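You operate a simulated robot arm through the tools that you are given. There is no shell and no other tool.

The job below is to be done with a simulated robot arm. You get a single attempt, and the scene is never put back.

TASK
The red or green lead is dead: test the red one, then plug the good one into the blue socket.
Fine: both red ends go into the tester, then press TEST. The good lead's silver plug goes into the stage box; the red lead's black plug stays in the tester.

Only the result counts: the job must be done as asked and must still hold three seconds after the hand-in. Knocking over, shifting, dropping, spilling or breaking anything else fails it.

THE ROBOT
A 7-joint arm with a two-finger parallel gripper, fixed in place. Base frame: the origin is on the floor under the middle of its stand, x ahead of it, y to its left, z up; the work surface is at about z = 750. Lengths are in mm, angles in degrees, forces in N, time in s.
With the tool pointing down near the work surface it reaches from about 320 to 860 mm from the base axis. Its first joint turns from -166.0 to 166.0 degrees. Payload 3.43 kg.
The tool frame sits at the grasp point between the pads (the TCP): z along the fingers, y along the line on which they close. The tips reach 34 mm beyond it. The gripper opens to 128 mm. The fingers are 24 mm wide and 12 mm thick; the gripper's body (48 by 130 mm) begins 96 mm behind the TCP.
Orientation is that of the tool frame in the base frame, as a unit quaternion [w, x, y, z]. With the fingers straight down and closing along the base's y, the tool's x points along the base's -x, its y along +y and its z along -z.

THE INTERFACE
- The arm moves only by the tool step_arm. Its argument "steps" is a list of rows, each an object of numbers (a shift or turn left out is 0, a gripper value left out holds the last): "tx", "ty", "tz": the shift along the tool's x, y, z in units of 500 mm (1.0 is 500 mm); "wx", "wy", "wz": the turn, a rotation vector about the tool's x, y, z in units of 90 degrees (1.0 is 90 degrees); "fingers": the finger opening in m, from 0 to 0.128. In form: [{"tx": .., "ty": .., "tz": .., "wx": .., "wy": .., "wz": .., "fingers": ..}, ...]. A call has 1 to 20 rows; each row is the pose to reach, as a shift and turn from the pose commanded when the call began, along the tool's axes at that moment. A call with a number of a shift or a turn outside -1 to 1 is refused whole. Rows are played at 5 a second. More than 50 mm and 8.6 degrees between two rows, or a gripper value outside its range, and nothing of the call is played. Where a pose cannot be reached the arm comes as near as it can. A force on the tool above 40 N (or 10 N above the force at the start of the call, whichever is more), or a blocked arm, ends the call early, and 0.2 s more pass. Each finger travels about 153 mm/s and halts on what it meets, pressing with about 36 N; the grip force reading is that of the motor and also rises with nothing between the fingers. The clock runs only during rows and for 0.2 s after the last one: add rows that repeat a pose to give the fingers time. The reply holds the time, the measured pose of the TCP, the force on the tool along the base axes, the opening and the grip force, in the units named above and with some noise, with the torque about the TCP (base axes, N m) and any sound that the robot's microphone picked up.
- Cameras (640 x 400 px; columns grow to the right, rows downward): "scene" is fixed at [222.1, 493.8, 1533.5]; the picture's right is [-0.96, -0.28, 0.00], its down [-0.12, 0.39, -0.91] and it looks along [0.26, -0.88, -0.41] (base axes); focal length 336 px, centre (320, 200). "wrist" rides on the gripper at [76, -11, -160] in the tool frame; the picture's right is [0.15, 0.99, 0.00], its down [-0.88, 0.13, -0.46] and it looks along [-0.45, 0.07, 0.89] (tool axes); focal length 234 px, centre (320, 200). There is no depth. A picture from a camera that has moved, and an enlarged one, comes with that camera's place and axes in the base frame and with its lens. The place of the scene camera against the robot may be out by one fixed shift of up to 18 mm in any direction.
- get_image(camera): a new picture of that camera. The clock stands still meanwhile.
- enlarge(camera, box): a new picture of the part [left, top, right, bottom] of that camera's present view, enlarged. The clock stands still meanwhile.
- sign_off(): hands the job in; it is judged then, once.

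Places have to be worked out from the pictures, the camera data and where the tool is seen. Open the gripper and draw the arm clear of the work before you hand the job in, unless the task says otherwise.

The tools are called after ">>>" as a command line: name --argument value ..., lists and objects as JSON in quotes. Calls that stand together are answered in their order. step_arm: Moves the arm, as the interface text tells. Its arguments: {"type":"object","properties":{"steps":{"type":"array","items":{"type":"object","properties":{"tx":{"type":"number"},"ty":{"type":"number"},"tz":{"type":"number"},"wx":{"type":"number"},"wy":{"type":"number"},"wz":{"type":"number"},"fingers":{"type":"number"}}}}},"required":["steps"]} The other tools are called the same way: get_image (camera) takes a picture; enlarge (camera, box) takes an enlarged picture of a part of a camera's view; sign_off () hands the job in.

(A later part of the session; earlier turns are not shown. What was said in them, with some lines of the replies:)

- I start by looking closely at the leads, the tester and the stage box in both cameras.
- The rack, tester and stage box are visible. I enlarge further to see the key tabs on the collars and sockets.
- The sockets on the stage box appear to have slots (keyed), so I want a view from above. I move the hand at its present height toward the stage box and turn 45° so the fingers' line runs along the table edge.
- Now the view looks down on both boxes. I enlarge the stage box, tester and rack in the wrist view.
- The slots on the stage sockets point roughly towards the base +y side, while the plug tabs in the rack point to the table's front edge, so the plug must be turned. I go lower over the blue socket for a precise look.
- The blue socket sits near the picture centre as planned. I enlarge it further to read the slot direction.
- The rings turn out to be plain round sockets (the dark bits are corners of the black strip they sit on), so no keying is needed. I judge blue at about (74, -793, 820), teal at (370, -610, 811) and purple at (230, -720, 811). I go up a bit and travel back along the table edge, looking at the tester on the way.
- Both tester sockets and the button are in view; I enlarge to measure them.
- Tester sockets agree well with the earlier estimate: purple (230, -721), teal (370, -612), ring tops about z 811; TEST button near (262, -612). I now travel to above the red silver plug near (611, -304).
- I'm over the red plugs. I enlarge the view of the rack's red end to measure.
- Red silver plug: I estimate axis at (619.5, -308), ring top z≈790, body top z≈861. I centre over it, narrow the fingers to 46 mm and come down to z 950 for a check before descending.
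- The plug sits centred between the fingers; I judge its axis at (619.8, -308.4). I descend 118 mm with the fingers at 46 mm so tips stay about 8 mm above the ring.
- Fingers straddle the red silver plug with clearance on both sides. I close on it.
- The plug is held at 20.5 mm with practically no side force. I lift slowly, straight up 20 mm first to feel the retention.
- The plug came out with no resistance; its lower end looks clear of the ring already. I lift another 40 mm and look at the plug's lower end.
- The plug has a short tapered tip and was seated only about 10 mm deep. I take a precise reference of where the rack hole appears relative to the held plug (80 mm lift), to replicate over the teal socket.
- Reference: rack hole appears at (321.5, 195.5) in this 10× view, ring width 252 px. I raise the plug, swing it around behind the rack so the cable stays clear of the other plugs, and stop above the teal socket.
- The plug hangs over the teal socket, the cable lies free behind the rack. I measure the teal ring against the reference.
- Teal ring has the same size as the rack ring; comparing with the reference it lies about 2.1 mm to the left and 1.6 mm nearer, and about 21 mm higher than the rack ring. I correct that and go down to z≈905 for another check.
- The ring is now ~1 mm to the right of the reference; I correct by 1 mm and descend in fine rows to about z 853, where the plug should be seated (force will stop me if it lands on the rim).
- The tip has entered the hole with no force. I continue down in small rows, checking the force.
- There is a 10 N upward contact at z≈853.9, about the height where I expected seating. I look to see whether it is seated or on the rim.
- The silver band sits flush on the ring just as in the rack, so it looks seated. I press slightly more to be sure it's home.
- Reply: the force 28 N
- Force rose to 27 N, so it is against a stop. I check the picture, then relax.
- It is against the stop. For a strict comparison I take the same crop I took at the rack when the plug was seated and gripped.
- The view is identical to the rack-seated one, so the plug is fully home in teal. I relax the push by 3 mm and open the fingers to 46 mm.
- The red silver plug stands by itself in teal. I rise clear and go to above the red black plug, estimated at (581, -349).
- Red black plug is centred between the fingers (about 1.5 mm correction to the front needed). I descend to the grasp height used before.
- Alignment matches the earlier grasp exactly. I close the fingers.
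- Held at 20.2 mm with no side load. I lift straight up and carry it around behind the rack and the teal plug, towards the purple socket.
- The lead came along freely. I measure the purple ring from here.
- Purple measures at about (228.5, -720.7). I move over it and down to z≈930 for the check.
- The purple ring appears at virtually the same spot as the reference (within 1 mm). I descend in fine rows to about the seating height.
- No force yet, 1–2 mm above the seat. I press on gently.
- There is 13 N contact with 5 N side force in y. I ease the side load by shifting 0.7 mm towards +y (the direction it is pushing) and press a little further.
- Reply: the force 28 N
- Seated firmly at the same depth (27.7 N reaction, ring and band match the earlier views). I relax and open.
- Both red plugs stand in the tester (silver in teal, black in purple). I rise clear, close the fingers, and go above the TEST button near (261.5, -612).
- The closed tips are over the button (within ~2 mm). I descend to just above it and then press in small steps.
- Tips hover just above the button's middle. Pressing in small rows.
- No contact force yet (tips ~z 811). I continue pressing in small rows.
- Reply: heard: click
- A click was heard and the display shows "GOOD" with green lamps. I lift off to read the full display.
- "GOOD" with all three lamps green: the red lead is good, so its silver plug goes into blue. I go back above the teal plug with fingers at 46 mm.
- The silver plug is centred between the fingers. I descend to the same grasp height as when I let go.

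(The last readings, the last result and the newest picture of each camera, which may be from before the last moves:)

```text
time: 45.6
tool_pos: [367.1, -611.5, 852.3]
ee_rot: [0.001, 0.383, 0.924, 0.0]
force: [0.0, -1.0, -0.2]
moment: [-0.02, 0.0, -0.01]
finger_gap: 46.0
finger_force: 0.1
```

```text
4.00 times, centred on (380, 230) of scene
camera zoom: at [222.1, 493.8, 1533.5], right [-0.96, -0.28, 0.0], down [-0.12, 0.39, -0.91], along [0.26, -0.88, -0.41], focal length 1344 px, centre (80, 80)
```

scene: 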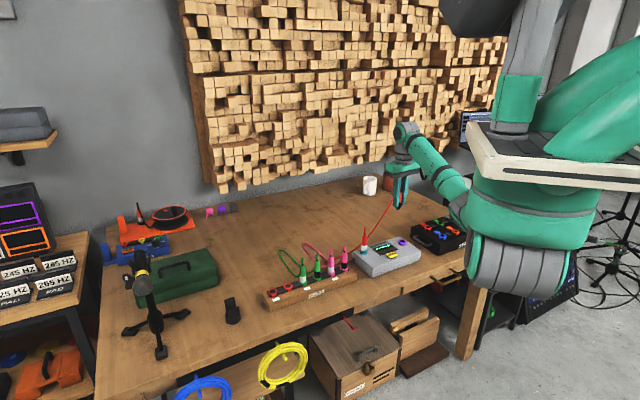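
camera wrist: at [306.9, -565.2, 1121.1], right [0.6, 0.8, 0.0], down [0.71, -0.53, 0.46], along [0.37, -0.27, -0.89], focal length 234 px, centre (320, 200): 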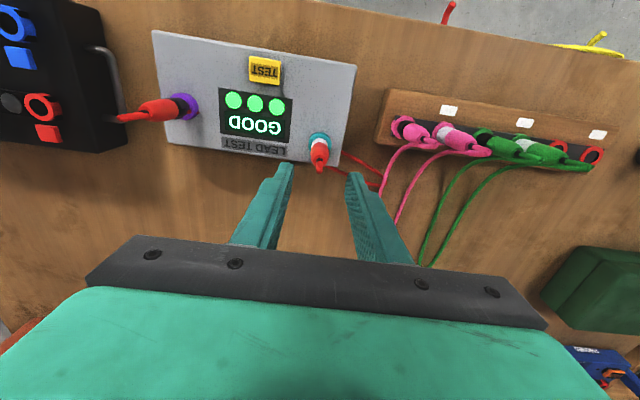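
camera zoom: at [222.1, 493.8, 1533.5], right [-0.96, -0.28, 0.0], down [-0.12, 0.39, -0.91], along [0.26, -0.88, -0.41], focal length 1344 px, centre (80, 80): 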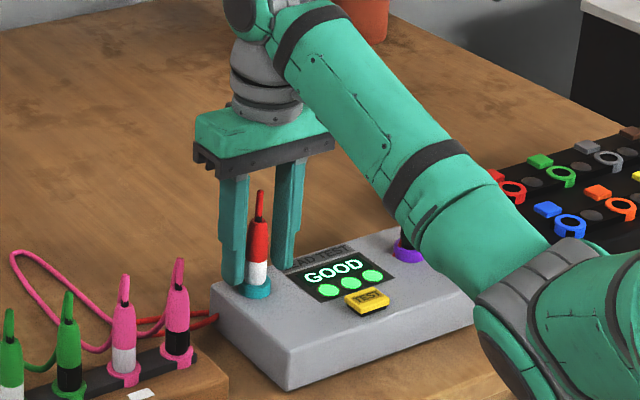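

Positions match; the fingers straddle the silver plug. I close and then lift gently.

>>> step_arm --steps '[{"fingers": 0.0}, {"fingers": 0.0}, {"fingers": 0.0}]'

>>> enlarge --camera "wrist" --box '[250, 100, 390, 240]'

```text
time: 46.4
tool_pos: [367.7, -611.4, 852.2]
ee_rot: [0.0, 0.383, 0.924, 0.0]
force: [-1.6, -0.3, 1.0]
moment: [-0.05, 0.04, -0.03]
finger_gap: 20.1
finger_force: 35.7
```

```text
2.86 times, centred on (320, 170) of wrist
camera zoom: at [306.2, -565.0, 1012.2], right [0.6, 0.8, 0.0], down [0.71, -0.53, 0.46], along [0.37, -0.27, -0.89], focal length 669 px, centre (320, 286)
```

zoom: 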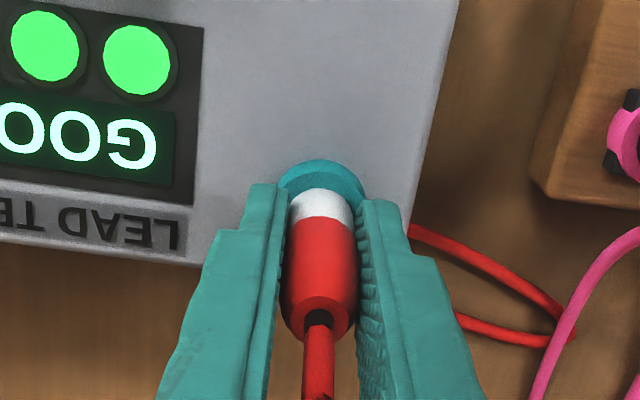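

Gripped without load. I lift it out and carry it high, slightly behind the black plug, to above the blue socket.

>>> step_arm --steps '[{"tz": -0.02}, {"tz": -0.08}, {"tz": -0.16}, {"tz": -0.25}, {"tz": -0.34}, {"tx": -0.03, "ty": -0.08, "tz": -0.35}, {"tx": -0.045, "ty": -0.17, "tz": -0.35}, {"tx": -0.05, "ty": -0.26, "tz": -0.35}, {"tx": -0.045, "ty": -0.35, "tz": -0.35}, {"tx": -0.01, "ty": -0.43, "tz": -0.35}, {"tx": 0.04, "ty": -0.5, "tz": -0.35}, {"tx": 0.09, "ty": -0.57, "tz": -0.35}, {"tx": 0.13, "ty": -0.63, "tz": -0.34}, {"tx": 0.1595, "ty": -0.6743, "tz": -0.3}, {"tx": 0.1595, "ty": -0.6743, "tz": -0.25}, {"tx": 0.1595, "ty": -0.6743, "tz": -0.25}]'

>>> get_image --camera "wrist"

>>> get_image --camera "scene"

```text
time: 49.8
tool_pos: [72.3, -792.2, 977.8]
ee_rot: [0.001, 0.383, 0.924, 0.0]
force: [0.7, 0.5, -0.9]
moment: [0.0, -0.02, 0.0]
finger_gap: 20.3
finger_force: 36.0
```

```text
taken
camera wrist: at [10.4, -746.7, 1137.4], right [0.6, 0.8, 0.0], down [0.71, -0.53, 0.46], along [0.37, -0.27, -0.89], focal length 234 px, centre (320, 200)
```

wrist: 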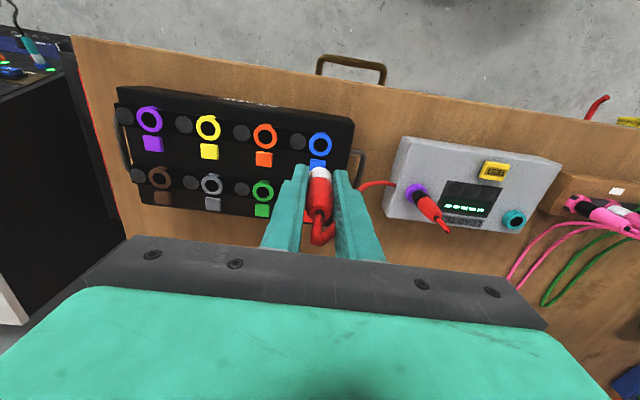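

```text
taken
```

scene: 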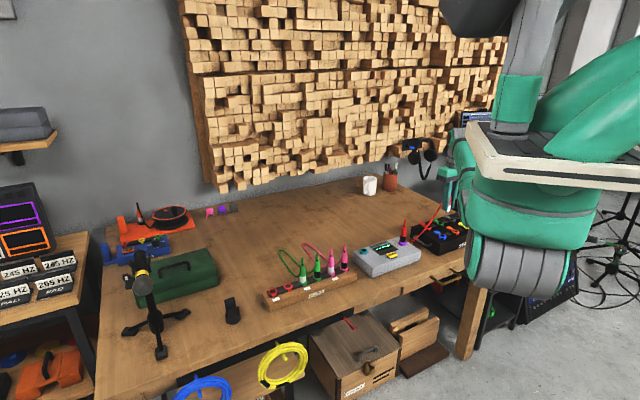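

The plug is over the stage box, black plug still in purple. I measure the blue ring.

>>> enlarge --camera "wrist" --box '[296, 125, 344, 165]'

>>> enlarge --camera "scene" --box '[395, 200, 475, 270]'

```text
10.00 times, centred on (320, 145) of wrist
camera zoom: at [10.4, -746.7, 1137.4], right [0.6, 0.8, 0.0], down [0.71, -0.53, 0.46], along [0.37, -0.27, -0.89], focal length 2342 px, centre (320, 750)
```

zoom: 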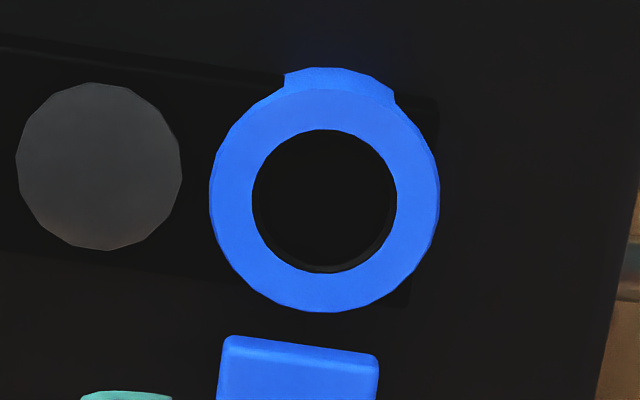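

```text
5.71 times, centred on (435, 235) of scene
camera zoom: at [222.1, 493.8, 1533.5], right [-0.96, -0.28, 0.0], down [-0.12, 0.39, -0.91], along [0.26, -0.88, -0.41], focal length 1921 px, centre (-337, 0)
```

zoom: 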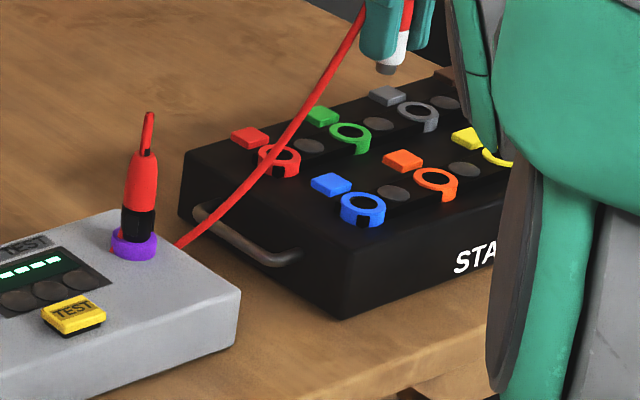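

The blue ring is within 0.5 mm of the reference direction; its top is ~12–14 mm higher than the tester's rings. I descend to about z 910 and check once more.

>>> step_arm --steps '[{"ty": 0.0006, "tz": 0.05}, {"ty": 0.0006, "tz": 0.1}, {"ty": 0.0006, "tz": 0.135}, {"ty": 0.0006, "tz": 0.135}]'

>>> enlarge --camera "wrist" --box '[280, 120, 360, 200]'

>>> enlarge --camera "scene" --box '[395, 200, 475, 270]'

```text
time: 50.8
tool_pos: [72.7, -793.6, 909.1]
ee_rot: [0.0, 0.383, 0.924, 0.0]
force: [-0.3, -0.9, -1.2]
moment: [0.01, 0.03, 0.03]
finger_gap: 20.3
finger_force: 36.3
```

```text
5.00 times, centred on (320, 160) of wrist
camera zoom: at [11.3, -746.9, 1069.5], right [0.6, 0.8, 0.0], down [0.72, -0.53, 0.46], along [0.37, -0.27, -0.89], focal length 1171 px, centre (320, 400)
```

zoom: 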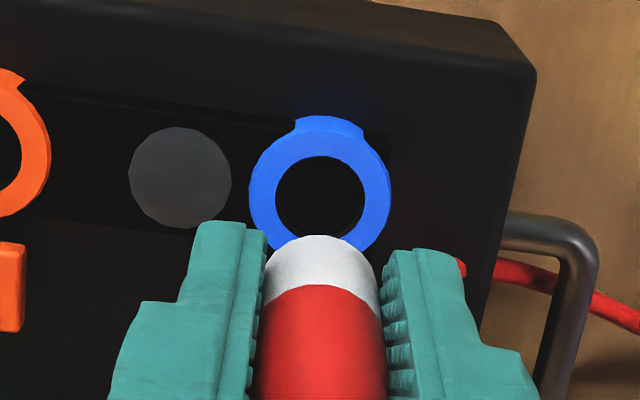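

```text
5.71 times, centred on (435, 235) of scene
camera zoom: at [222.1, 493.8, 1533.5], right [-0.96, -0.28, 0.0], down [-0.12, 0.39, -0.91], along [0.26, -0.88, -0.41], focal length 1921 px, centre (-337, 0)
```

zoom: 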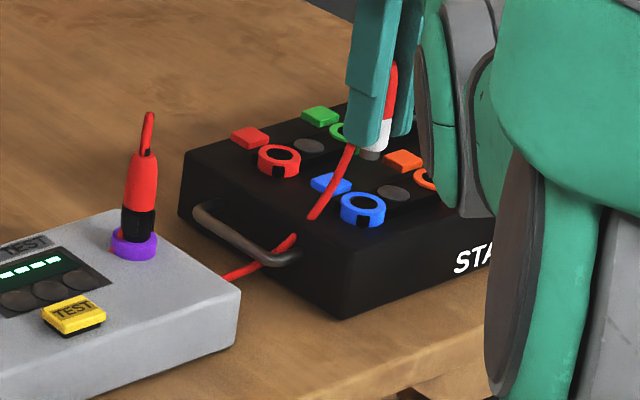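

The plug looks slightly different in the grip than before (about 1.8 px lower in the view), so I check for tilt or slip with close-ups.

>>> enlarge --camera "wrist" --box '[250, 100, 390, 240]'

>>> enlarge --camera "scene" --box '[430, 195, 460, 245]'

>>> enlarge --camera "wrist" --box '[290, 140, 350, 190]'

```text
2.86 times, centred on (320, 170) of wrist
camera zoom: at [11.3, -746.9, 1069.5], right [0.6, 0.8, 0.0], down [0.72, -0.53, 0.46], along [0.37, -0.27, -0.89], focal length 669 px, centre (320, 286)
```

zoom: 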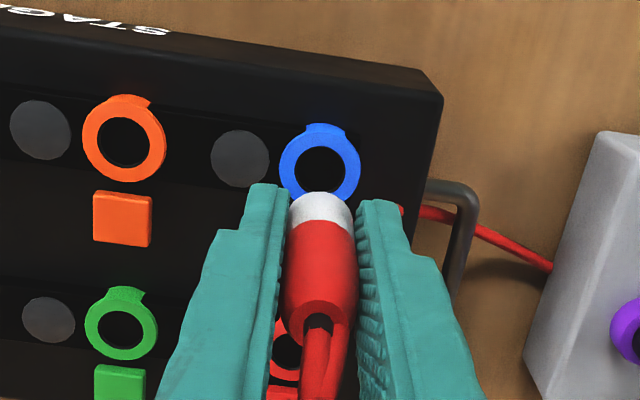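

```text
8.00 times, centred on (445, 220) of scene
camera zoom: at [222.1, 493.8, 1533.5], right [-0.96, -0.28, 0.0], down [-0.12, 0.39, -0.91], along [0.26, -0.88, -0.41], focal length 2689 px, centre (-680, 40)
```

zoom: 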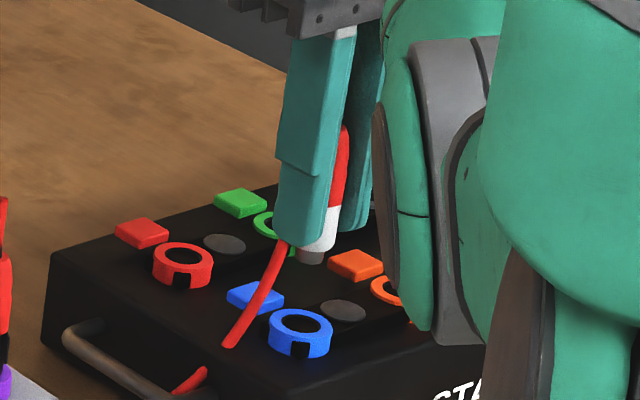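

```text
8.00 times, centred on (320, 165) of wrist
camera zoom: at [11.3, -746.9, 1069.5], right [0.6, 0.8, 0.0], down [0.72, -0.53, 0.46], along [0.37, -0.27, -0.89], focal length 1873 px, centre (320, 480)
```

zoom: 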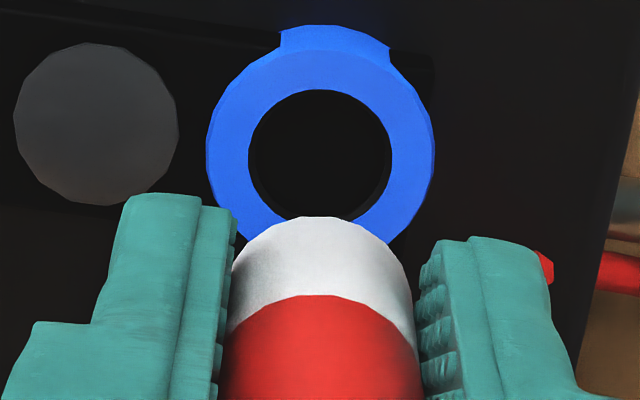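

The held plug has tilted about 3° between the pads (its bottom toward the rear, top toward the front). I turn the hand about its closing axis by 3.3° to make the plug upright again and re-check.

>>> step_arm --steps '[{"tx": -0.0016, "wy": 0.018}, {"tx": -0.0016, "wy": 0.037}, {"tx": -0.0016, "wy": 0.037}]'

>>> enlarge --camera "scene" --box '[430, 195, 460, 245]'

>>> enlarge --camera "wrist" --box '[290, 130, 350, 180]'

>>> enlarge --camera "wrist" --box '[290, 180, 350, 240]'

```text
time: 51.6
tool_pos: [72.7, -794.5, 910.8]
ee_rot: [-0.028, 0.383, 0.923, 0.011]
force: [0.3, -0.3, -0.7]
moment: [-0.03, -0.01, -0.01]
finger_gap: 20.1
finger_force: 36.1
```

```text
8.00 times, centred on (445, 220) of scene
camera zoom: at [222.1, 493.8, 1533.5], right [-0.96, -0.28, 0.0], down [-0.12, 0.39, -0.91], along [0.26, -0.88, -0.41], focal length 2689 px, centre (-680, 40)
```

zoom: 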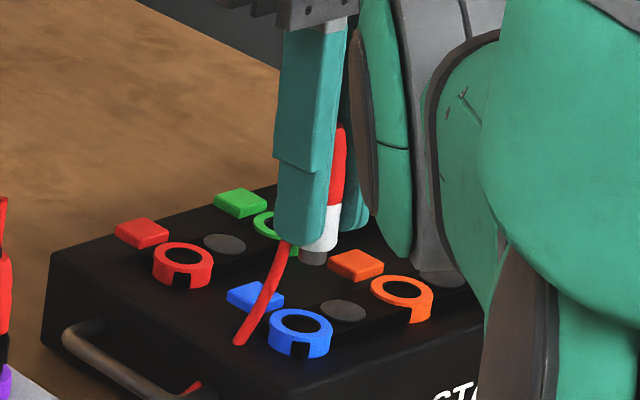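

```text
8.00 times, centred on (320, 155) of wrist
camera zoom: at [18.7, -754.1, 1074.0], right [0.6, 0.8, 0.01], down [0.73, -0.55, 0.4], along [0.33, -0.23, -0.92], focal length 1873 px, centre (320, 560)
```

zoom: 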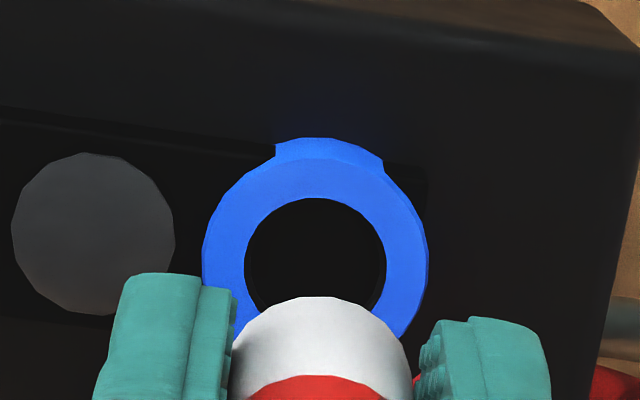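

```text
6.67 times, centred on (320, 210) of wrist
camera zoom: at [18.7, -754.1, 1074.0], right [0.6, 0.8, 0.01], down [0.73, -0.55, 0.4], along [0.33, -0.23, -0.92], focal length 1561 px, centre (320, 133)
```

zoom: 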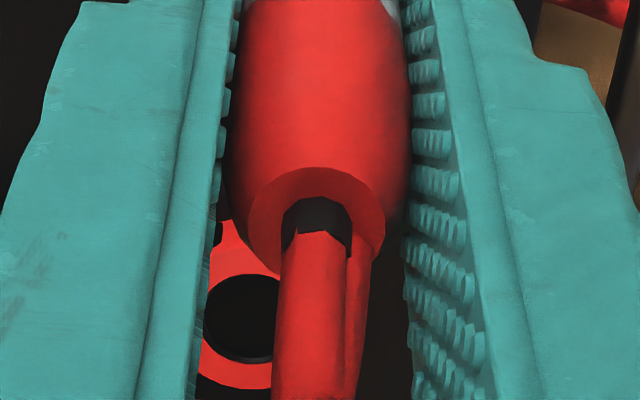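

I zoom tighter in the scene view to judge the plug's lean against the expected 9.8° apparent lean of a vertical line at that spot.

>>> enlarge --camera "scene" --box '[434, 205, 462, 232]'

```text
14.81 times, centred on (448, 218) of scene
camera zoom: at [222.1, 493.8, 1533.5], right [-0.96, -0.28, 0.0], down [-0.12, 0.39, -0.91], along [0.26, -0.88, -0.41], focal length 4979 px, centre (-1576, -74)
```

zoom: 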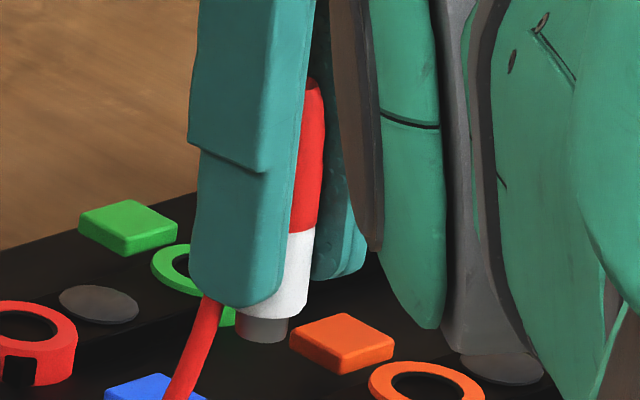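

The plug is now upright within about 1°, and its tip lies within ~0.7 mm of the blue hole axis (hole at about (72.6, -792.2)). I descend vertically in fine rows to just above seating.

>>> step_arm --steps '[{"tx": -0.0015, "tz": 0.03}, {"tx": -0.002, "tz": 0.05}, {"tx": -0.0025, "tz": 0.06}, {"tx": -0.0029, "tz": 0.067}, {"tx": -0.0033, "tz": 0.074}, {"tx": -0.0037, "tz": 0.081}]'

>>> enlarge --camera "wrist" --box '[290, 135, 350, 185]'

>>> enlarge --camera "scene" --box '[430, 215, 460, 245]'

```text
time: 53.0
tool_pos: [74.0, -792.4, 868.8]
ee_rot: [-0.027, 0.383, 0.923, 0.011]
force: [0.7, -0.3, -0.9]
moment: [0.01, 0.0, -0.03]
finger_gap: 20.3
finger_force: 36.3
```

```text
8.00 times, centred on (320, 160) of wrist
camera zoom: at [17.9, -753.7, 1033.6], right [0.6, 0.8, 0.01], down [0.73, -0.55, 0.4], along [0.33, -0.23, -0.92], focal length 1873 px, centre (320, 520)
```

zoom: 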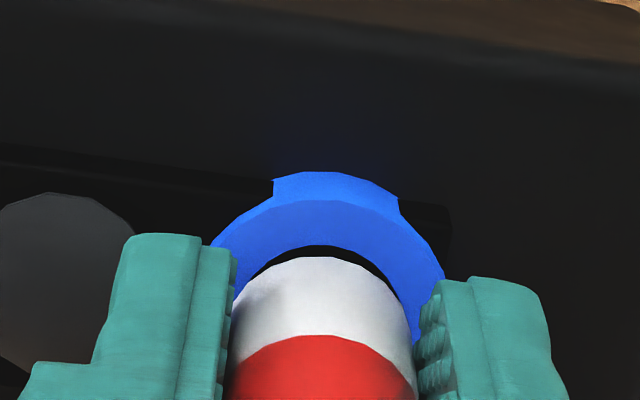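

```text
13.33 times, centred on (445, 230) of scene
camera zoom: at [222.1, 493.8, 1533.5], right [-0.96, -0.28, 0.0], down [-0.12, 0.39, -0.91], along [0.26, -0.88, -0.41], focal length 4481 px, centre (-1347, -200)
```

zoom: 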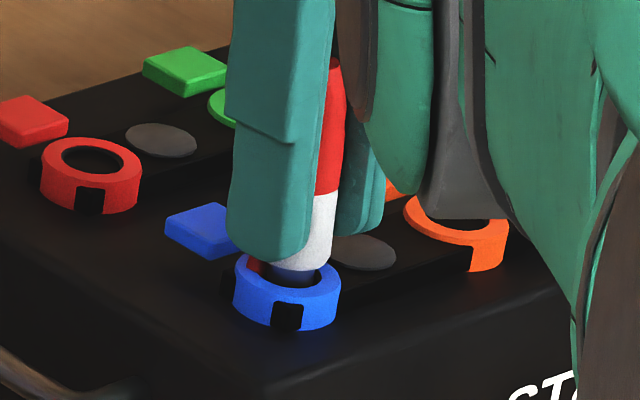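

The tip is entering the hole with no force. I continue down gently.

>>> step_arm --steps '[{"tx": -0.0003, "tz": 0.004}, {"tx": -0.0005, "tz": 0.008}, {"tx": -0.0007, "tz": 0.011}]'

>>> enlarge --camera "wrist" --box '[290, 135, 350, 185]'

>>> enlarge --camera "scene" --box '[430, 215, 460, 245]'

```text
time: 53.8
tool_pos: [73.2, -793.1, 863.9]
ee_rot: [-0.028, 0.382, 0.924, 0.011]
force: [-0.3, 0.3, -0.6]
moment: [0.01, 0.01, -0.04]
finger_gap: 20.3
finger_force: 36.2
```

```text
8.00 times, centred on (320, 160) of wrist
camera zoom: at [18.2, -753.8, 1028.2], right [0.6, 0.8, 0.01], down [0.73, -0.55, 0.4], along [0.33, -0.23, -0.92], focal length 1873 px, centre (320, 520)
```

zoom: 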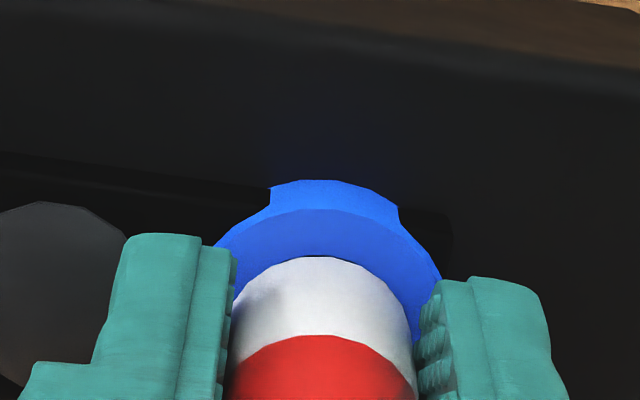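

```text
13.33 times, centred on (445, 230) of scene
camera zoom: at [222.1, 493.8, 1533.5], right [-0.96, -0.28, 0.0], down [-0.12, 0.39, -0.91], along [0.26, -0.88, -0.41], focal length 4481 px, centre (-1347, -200)
```

zoom: 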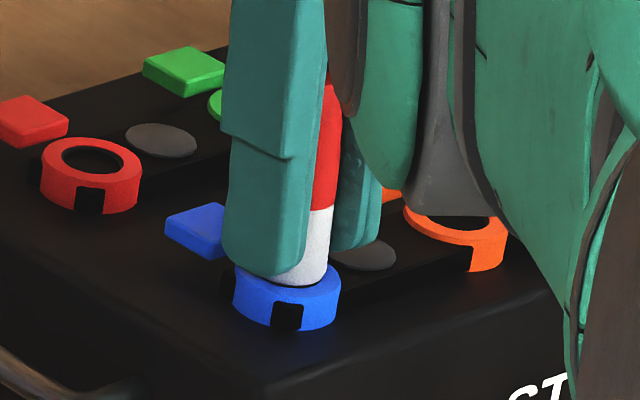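

Nearly home, still no force. I press down a little more to the stop.

>>> step_arm --steps '[{"tx": -0.0002, "tz": 0.003}, {"tx": -0.0003, "tz": 0.006}]'

>>> enlarge --camera "wrist" --box '[290, 135, 350, 185]'

>>> enlarge --camera "scene" --box '[430, 215, 460, 245]'

```text
time: 54.4
tool_pos: [73.3, -792.5, 863.4]
ee_rot: [-0.027, 0.383, 0.923, 0.011]
force: [-0.7, 11.5, 23.2]
moment: [0.46, 0.05, -0.01]
finger_gap: 20.3
finger_force: 35.8
```

```text
8.00 times, centred on (320, 160) of wrist
camera zoom: at [18.0, -753.5, 1027.8], right [0.6, 0.8, 0.01], down [0.73, -0.55, 0.4], along [0.33, -0.24, -0.91], focal length 1873 px, centre (320, 520)
```

zoom: 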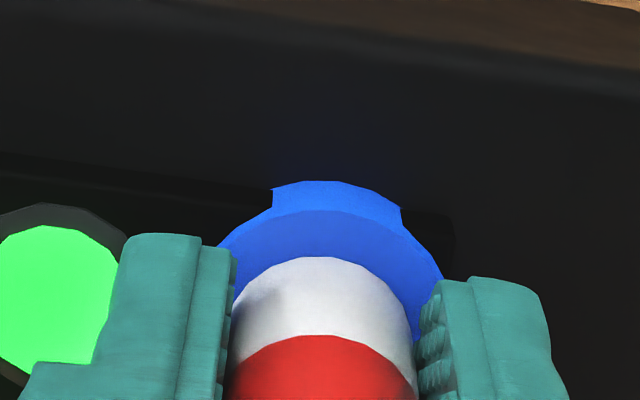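

```text
13.33 times, centred on (445, 230) of scene
camera zoom: at [222.1, 493.8, 1533.5], right [-0.96, -0.28, 0.0], down [-0.12, 0.39, -0.91], along [0.26, -0.88, -0.41], focal length 4481 px, centre (-1347, -200)
```

zoom: 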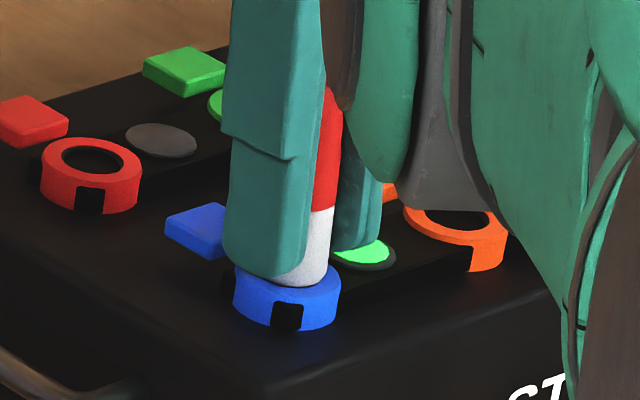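

The blue socket's lamp lit up green: the plug is connected. There is 11.5 N of side load in +y, so I shift 1 mm that way and relax the push before releasing.

>>> step_arm --steps '[{"tx": 0.0014, "ty": 0.0014, "tz": 0.0}, {"tx": 0.0014, "ty": 0.0014, "tz": -0.002}, {"tx": 0.0014, "ty": 0.0014, "tz": -0.003}]'

>>> enlarge --camera "wrist" --box '[260, 120, 380, 220]'

```text
time: 55.2
tool_pos: [72.2, -793.5, 863.9]
ee_rot: [-0.027, 0.383, 0.923, 0.01]
force: [-0.3, -13.6, 15.8]
moment: [-0.23, -0.04, -0.03]
finger_gap: 20.1
finger_force: 35.7
```

```text
4.00 times, centred on (320, 170) of wrist
camera zoom: at [18.1, -753.0, 1027.6], right [0.6, 0.8, 0.01], down [0.73, -0.55, 0.41], along [0.33, -0.24, -0.91], focal length 937 px, centre (320, 320)
```

zoom: 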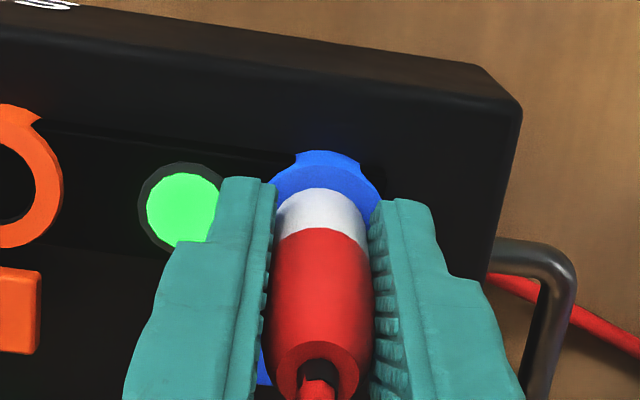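

The side load reversed (stiff fit), so I go back half a millimetre and relax a bit more upward.

>>> step_arm --steps '[{"tx": -0.0007, "ty": -0.0007, "tz": 0.0}, {"tx": -0.0007, "ty": -0.0007, "tz": -0.001}, {"tx": -0.0007, "ty": -0.0007, "tz": -0.0015}]'

```text
time: 56.0
tool_pos: [72.6, -793.2, 864.1]
ee_rot: [-0.026, 0.382, 0.924, 0.011]
force: [-1.3, -15.7, 13.8]
moment: [-0.5, -0.08, -0.02]
finger_gap: 20.3
finger_force: 36.0
```

Side load is now -15.7 N in y; I nudge 0.5 mm towards -y and read again.

>>> step_arm --steps '[{"tx": -0.0007, "ty": -0.0007, "tz": 0.0}, {"tx": -0.0007, "ty": -0.0007, "tz": 0.0}]'

>>> enlarge --camera "wrist" --box '[260, 120, 380, 220]'

>>> enlarge --camera "scene" --box '[430, 215, 460, 245]'

```text
time: 56.6
tool_pos: [74.4, -793.6, 863.9]
ee_rot: [-0.028, 0.382, 0.923, 0.011]
force: [-3.2, -11.8, 14.2]
moment: [-0.43, -0.03, 0.0]
finger_gap: 20.3
finger_force: 36.1
```

```text
4.00 times, centred on (320, 170) of wrist
camera zoom: at [18.1, -753.6, 1027.7], right [0.6, 0.8, 0.01], down [0.73, -0.55, 0.4], along [0.33, -0.23, -0.92], focal length 937 px, centre (320, 320)
```

zoom: 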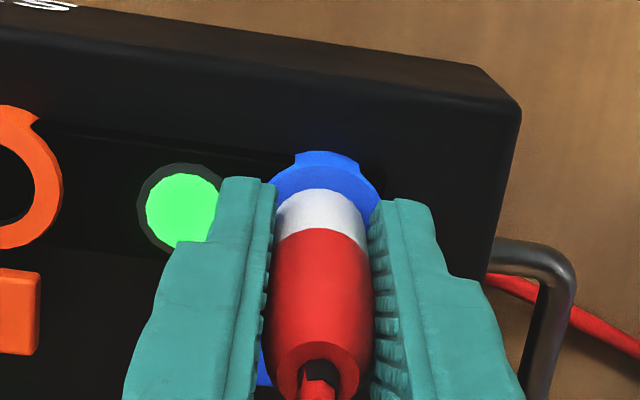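

```text
13.33 times, centred on (445, 230) of scene
camera zoom: at [222.1, 493.8, 1533.5], right [-0.96, -0.28, 0.0], down [-0.12, 0.39, -0.91], along [0.26, -0.88, -0.41], focal length 4481 px, centre (-1347, -200)
```

zoom: 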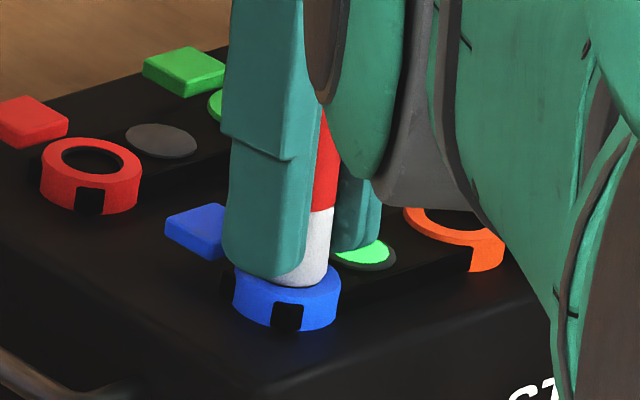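

Lamp still green. I look at the whole scene to check the arm, and relax upward another millimetre.

>>> step_arm --steps '[{"tx": 0.0001, "ty": -0.0005, "tz": -0.002}, {"tx": 0.0001, "ty": -0.0005, "tz": -0.003}, {"tx": 0.0001, "ty": -0.0005, "tz": -0.003}]'

>>> get_image --camera "scene"

>>> enlarge --camera "wrist" --box '[260, 120, 380, 220]'

```text
time: 57.4
tool_pos: [73.3, -793.3, 863.5]
ee_rot: [-0.028, 0.382, 0.924, 0.012]
force: [-0.6, -8.4, -0.1]
moment: [-0.39, -0.02, 0.0]
finger_gap: 20.5
finger_force: 35.2
```

```text
taken
```

scene: 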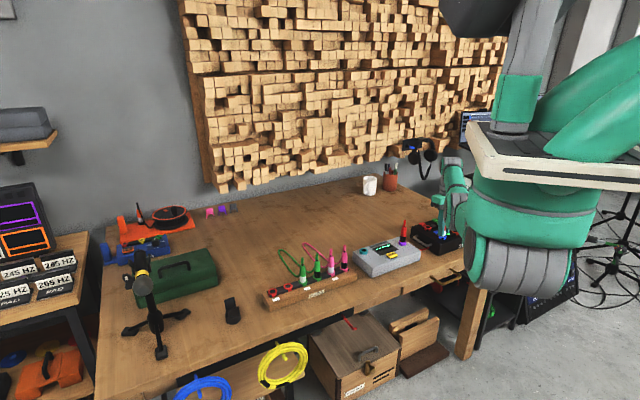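

```text
4.00 times, centred on (320, 170) of wrist
camera zoom: at [18.2, -753.6, 1027.8], right [0.6, 0.8, 0.01], down [0.73, -0.55, 0.4], along [0.33, -0.23, -0.92], focal length 937 px, centre (320, 320)
```

zoom: 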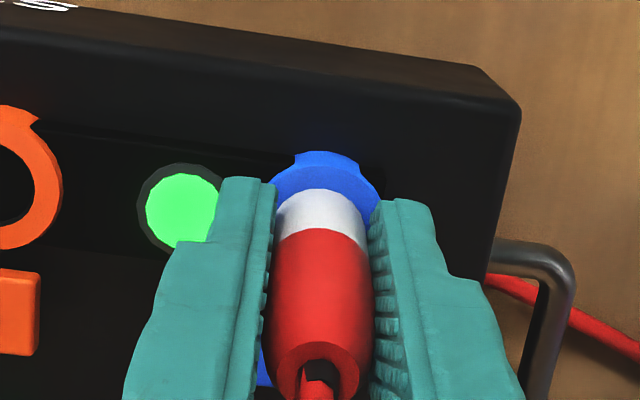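

Vertical load is zero, the lamp stays green. I take off a bit more side load and open the fingers.

>>> step_arm --steps '[{"tx": -0.0004, "ty": -0.0004}, {"tx": -0.0004, "ty": -0.0004, "fingers": 0.03}, {"tx": -0.0004, "ty": -0.0004, "fingers": 0.046}, {"tx": -0.0004, "ty": -0.0004, "fingers": 0.046}]'

>>> enlarge --camera "wrist" --box '[240, 110, 400, 240]'

>>> enlarge --camera "scene" --box '[395, 190, 475, 260]'

```text
time: 58.4
tool_pos: [73.3, -793.7, 865.0]
ee_rot: [-0.028, 0.382, 0.923, 0.012]
force: [0.7, -0.5, 0.0]
moment: [-0.01, -0.02, 0.0]
finger_gap: 45.8
finger_force: 0.1
```

```text
3.08 times, centred on (320, 175) of wrist
camera zoom: at [18.3, -754.1, 1028.9], right [0.6, 0.8, 0.01], down [0.73, -0.55, 0.4], along [0.33, -0.23, -0.92], focal length 720 px, centre (320, 277)
```

zoom: 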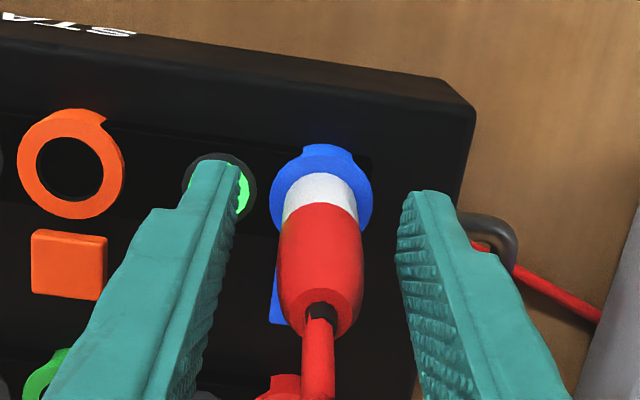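

```text
5.71 times, centred on (435, 225) of scene
camera zoom: at [222.1, 493.8, 1533.5], right [-0.96, -0.28, 0.0], down [-0.12, 0.39, -0.91], along [0.26, -0.88, -0.41], focal length 1921 px, centre (-337, 57)
```

zoom: 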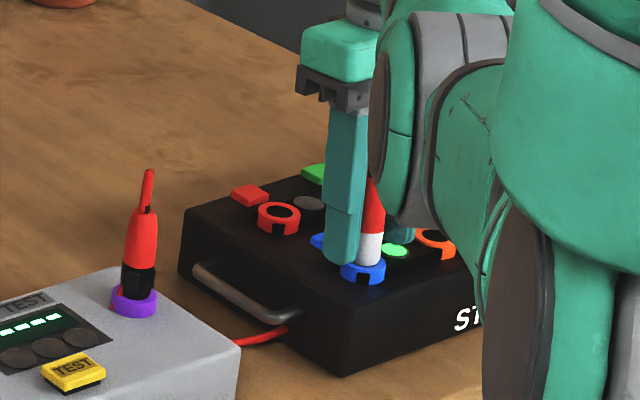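

The plug stands on its own in blue with the lamp green and zero load on the hand. I lift the hand straight up, clear of the plug.

>>> step_arm --steps '[{"tx": 0.0023, "tz": -0.04}, {"tx": 0.0058, "tz": -0.1}, {"tx": 0.0105, "tz": -0.18}, {"tx": 0.0151, "tz": -0.26}, {"tx": 0.0198, "tz": -0.34}, {"tx": 0.0244, "tz": -0.42}, {"tx": 0.0285, "tz": -0.49}]'

>>> get_image --camera "wrist"

>>> get_image --camera "scene"

```text
time: 60.0
tool_pos: [74.2, -794.2, 1110.6]
ee_rot: [-0.027, 0.382, 0.923, 0.013]
force: [0.1, -0.9, -0.8]
moment: [0.07, 0.01, 0.0]
finger_gap: 46.0
finger_force: 0.0
```

```text
taken
camera wrist: at [18.4, -753.8, 1274.0], right [0.6, 0.8, 0.01], down [0.73, -0.55, 0.4], along [0.33, -0.23, -0.92], focal length 234 px, centre (320, 200)
```

wrist: 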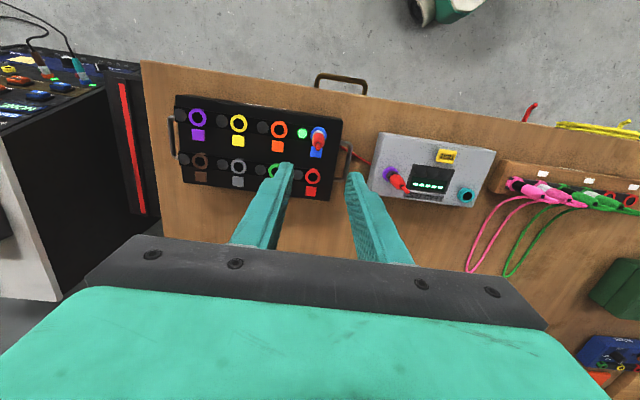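

```text
taken
```

scene: 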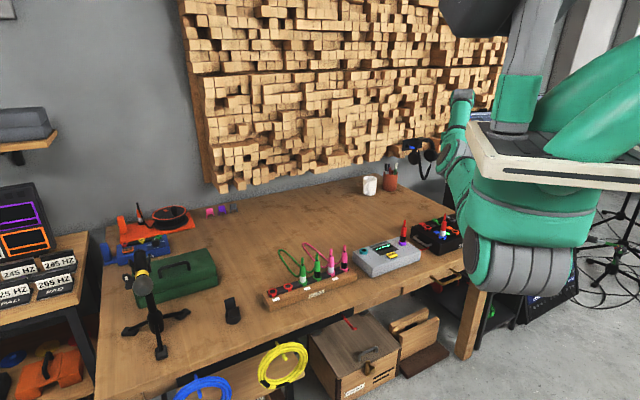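

The hand is clear of everything. I enlarge to verify the final state of blue, tester and rack before moving the arm back.

>>> enlarge --camera "wrist" --box '[170, 80, 490, 230]'

>>> enlarge --camera "scene" --box '[340, 200, 480, 290]'

>>> step_arm --steps '[{"tx": 0.011, "ty": 0.09, "tz": -0.01, "wy": -0.005}, {"tx": 0.022, "ty": 0.18, "tz": -0.02, "wy": -0.01}, {"tx": 0.033, "ty": 0.27, "tz": -0.03, "wy": -0.015, "fingers": 0.1}, {"tx": 0.044, "ty": 0.36, "tz": -0.04, "wy": -0.02, "fingers": 0.1}, {"tx": 0.055, "ty": 0.45, "tz": -0.05, "wy": -0.025, "fingers": 0.1}, {"tx": 0.066, "ty": 0.54, "tz": -0.06, "wy": -0.03, "fingers": 0.1}, {"tx": 0.077, "ty": 0.63, "tz": -0.07, "wy": -0.037, "fingers": 0.1}, {"tx": 0.088, "ty": 0.72, "tz": -0.08, "wy": -0.037, "fingers": 0.1}, {"tx": 0.099, "ty": 0.81, "tz": -0.08, "wy": -0.037, "fingers": 0.1}, {"tx": 0.11, "ty": 0.9, "tz": -0.08, "wy": -0.037, "fingers": 0.1}, {"tx": 0.11, "ty": 0.9, "tz": -0.08, "wy": -0.037, "fingers": 0.1}]'

```text
2.00 times, centred on (330, 155) of wrist
camera zoom: at [18.4, -753.8, 1274.0], right [0.6, 0.8, 0.01], down [0.73, -0.55, 0.4], along [0.33, -0.23, -0.92], focal length 468 px, centre (300, 290)
```

zoom: 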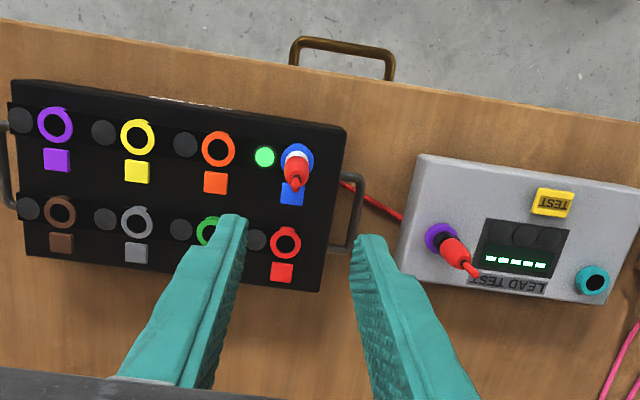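

```text
4.44 times, centred on (410, 245) of scene
camera zoom: at [222.1, 493.8, 1533.5], right [-0.96, -0.28, 0.0], down [-0.12, 0.39, -0.91], along [0.26, -0.88, -0.41], focal length 1494 px, centre (-80, 0)
```

zoom: 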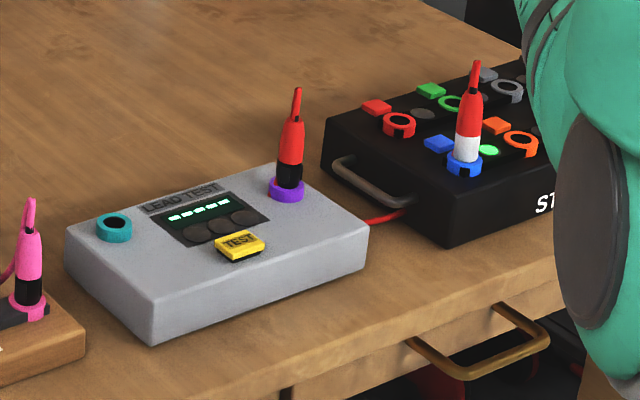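

```text
time: 62.4
tool_pos: [353.6, -438.7, 1153.5]
ee_rot: [0.0, 0.386, 0.923, 0.0]
force: [-0.1, 0.0, -0.4]
moment: [0.02, -0.06, -0.03]
finger_gap: 100.1
finger_force: 0.0
```

The arm is back, gripper open. I take a last look at everything to make sure it all holds.

>>> get_image --camera "scene"

>>> enlarge --camera "scene" --box '[240, 200, 480, 310]'

>>> enlarge --camera "scene" --box '[395, 200, 475, 260]'

```text
taken
```

scene: 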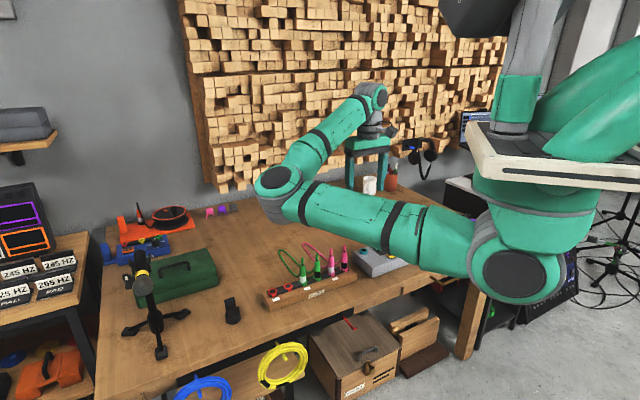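

```text
2.67 times, centred on (360, 255) of scene
camera zoom: at [222.1, 493.8, 1533.5], right [-0.96, -0.28, 0.0], down [-0.12, 0.39, -0.91], along [0.26, -0.88, -0.41], focal length 896 px, centre (213, 53)
```

zoom: 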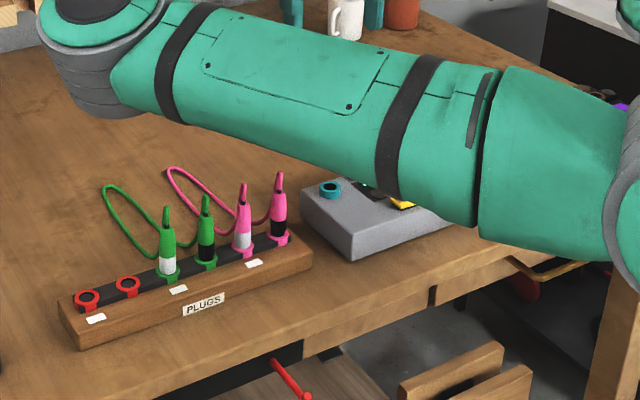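

```text
6.67 times, centred on (435, 230) of scene
camera zoom: at [222.1, 493.8, 1533.5], right [-0.96, -0.28, 0.0], down [-0.12, 0.39, -0.91], along [0.26, -0.88, -0.41], focal length 2241 px, centre (-447, 0)
```

zoom: 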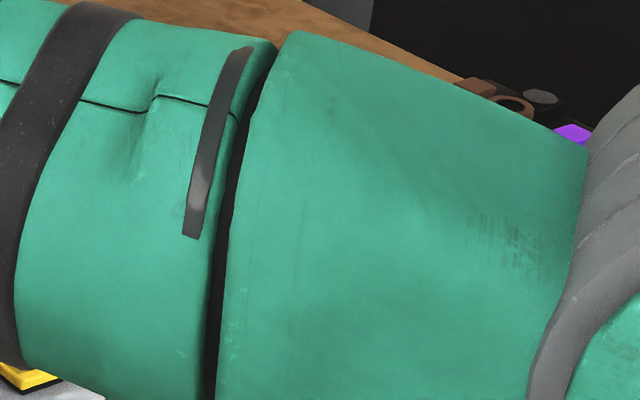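

The arm's elbow now blocks the scene view of the tester, so I check with the wrist camera.

>>> get_image --camera "wrist"

>>> enlarge --camera "wrist" --box '[0, 20, 320, 220]'

```text
taken
camera wrist: at [291.5, -392.8, 1313.9], right [0.6, 0.8, 0.0], down [0.71, -0.53, 0.46], along [0.36, -0.27, -0.89], focal length 234 px, centre (320, 200)
```

wrist: 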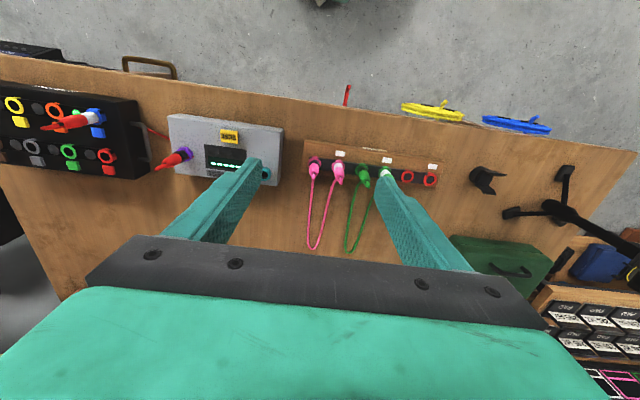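

```text
2.00 times, centred on (160, 120) of wrist
camera zoom: at [291.5, -392.8, 1313.9], right [0.6, 0.8, 0.0], down [0.71, -0.53, 0.46], along [0.36, -0.27, -0.89], focal length 468 px, centre (640, 360)
```

zoom: 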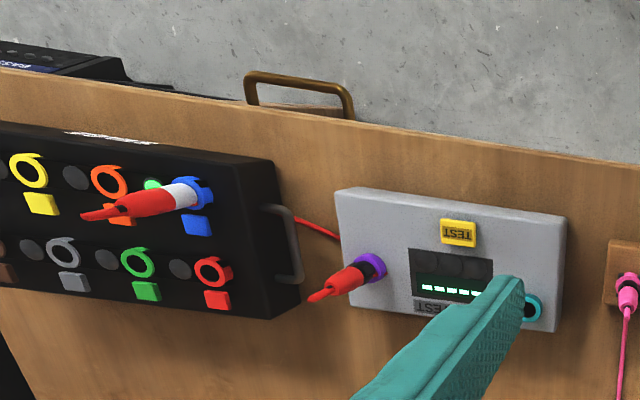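

The red silver plug is in blue with its lamp green, and the black plug is still in the tester. Green and pink leads are untouched in the rack, and the open hand is clear of the work. I hand the job in.

>>> sign_off

```text
The job is handed in.
```

The red lead tested good, and its silver plug is now in the blue socket on the stage box, with that socket's lamp lit green.

- **Test:** I put the red silver plug in the tester's teal socket and the black plug in the purple one, then pressed TEST. The display read "GOOD" with all three lamps green, so the green lead is the dead one.
- **Plugging in:** I moved only the silver plug to blue. The black plug is still in the tester's purple socket.
- **Everything else:** In the last pictures the green and pink leads were still in the rack, and nothing else looked moved. The gripper was open and the hand clear of the work when I handed in.
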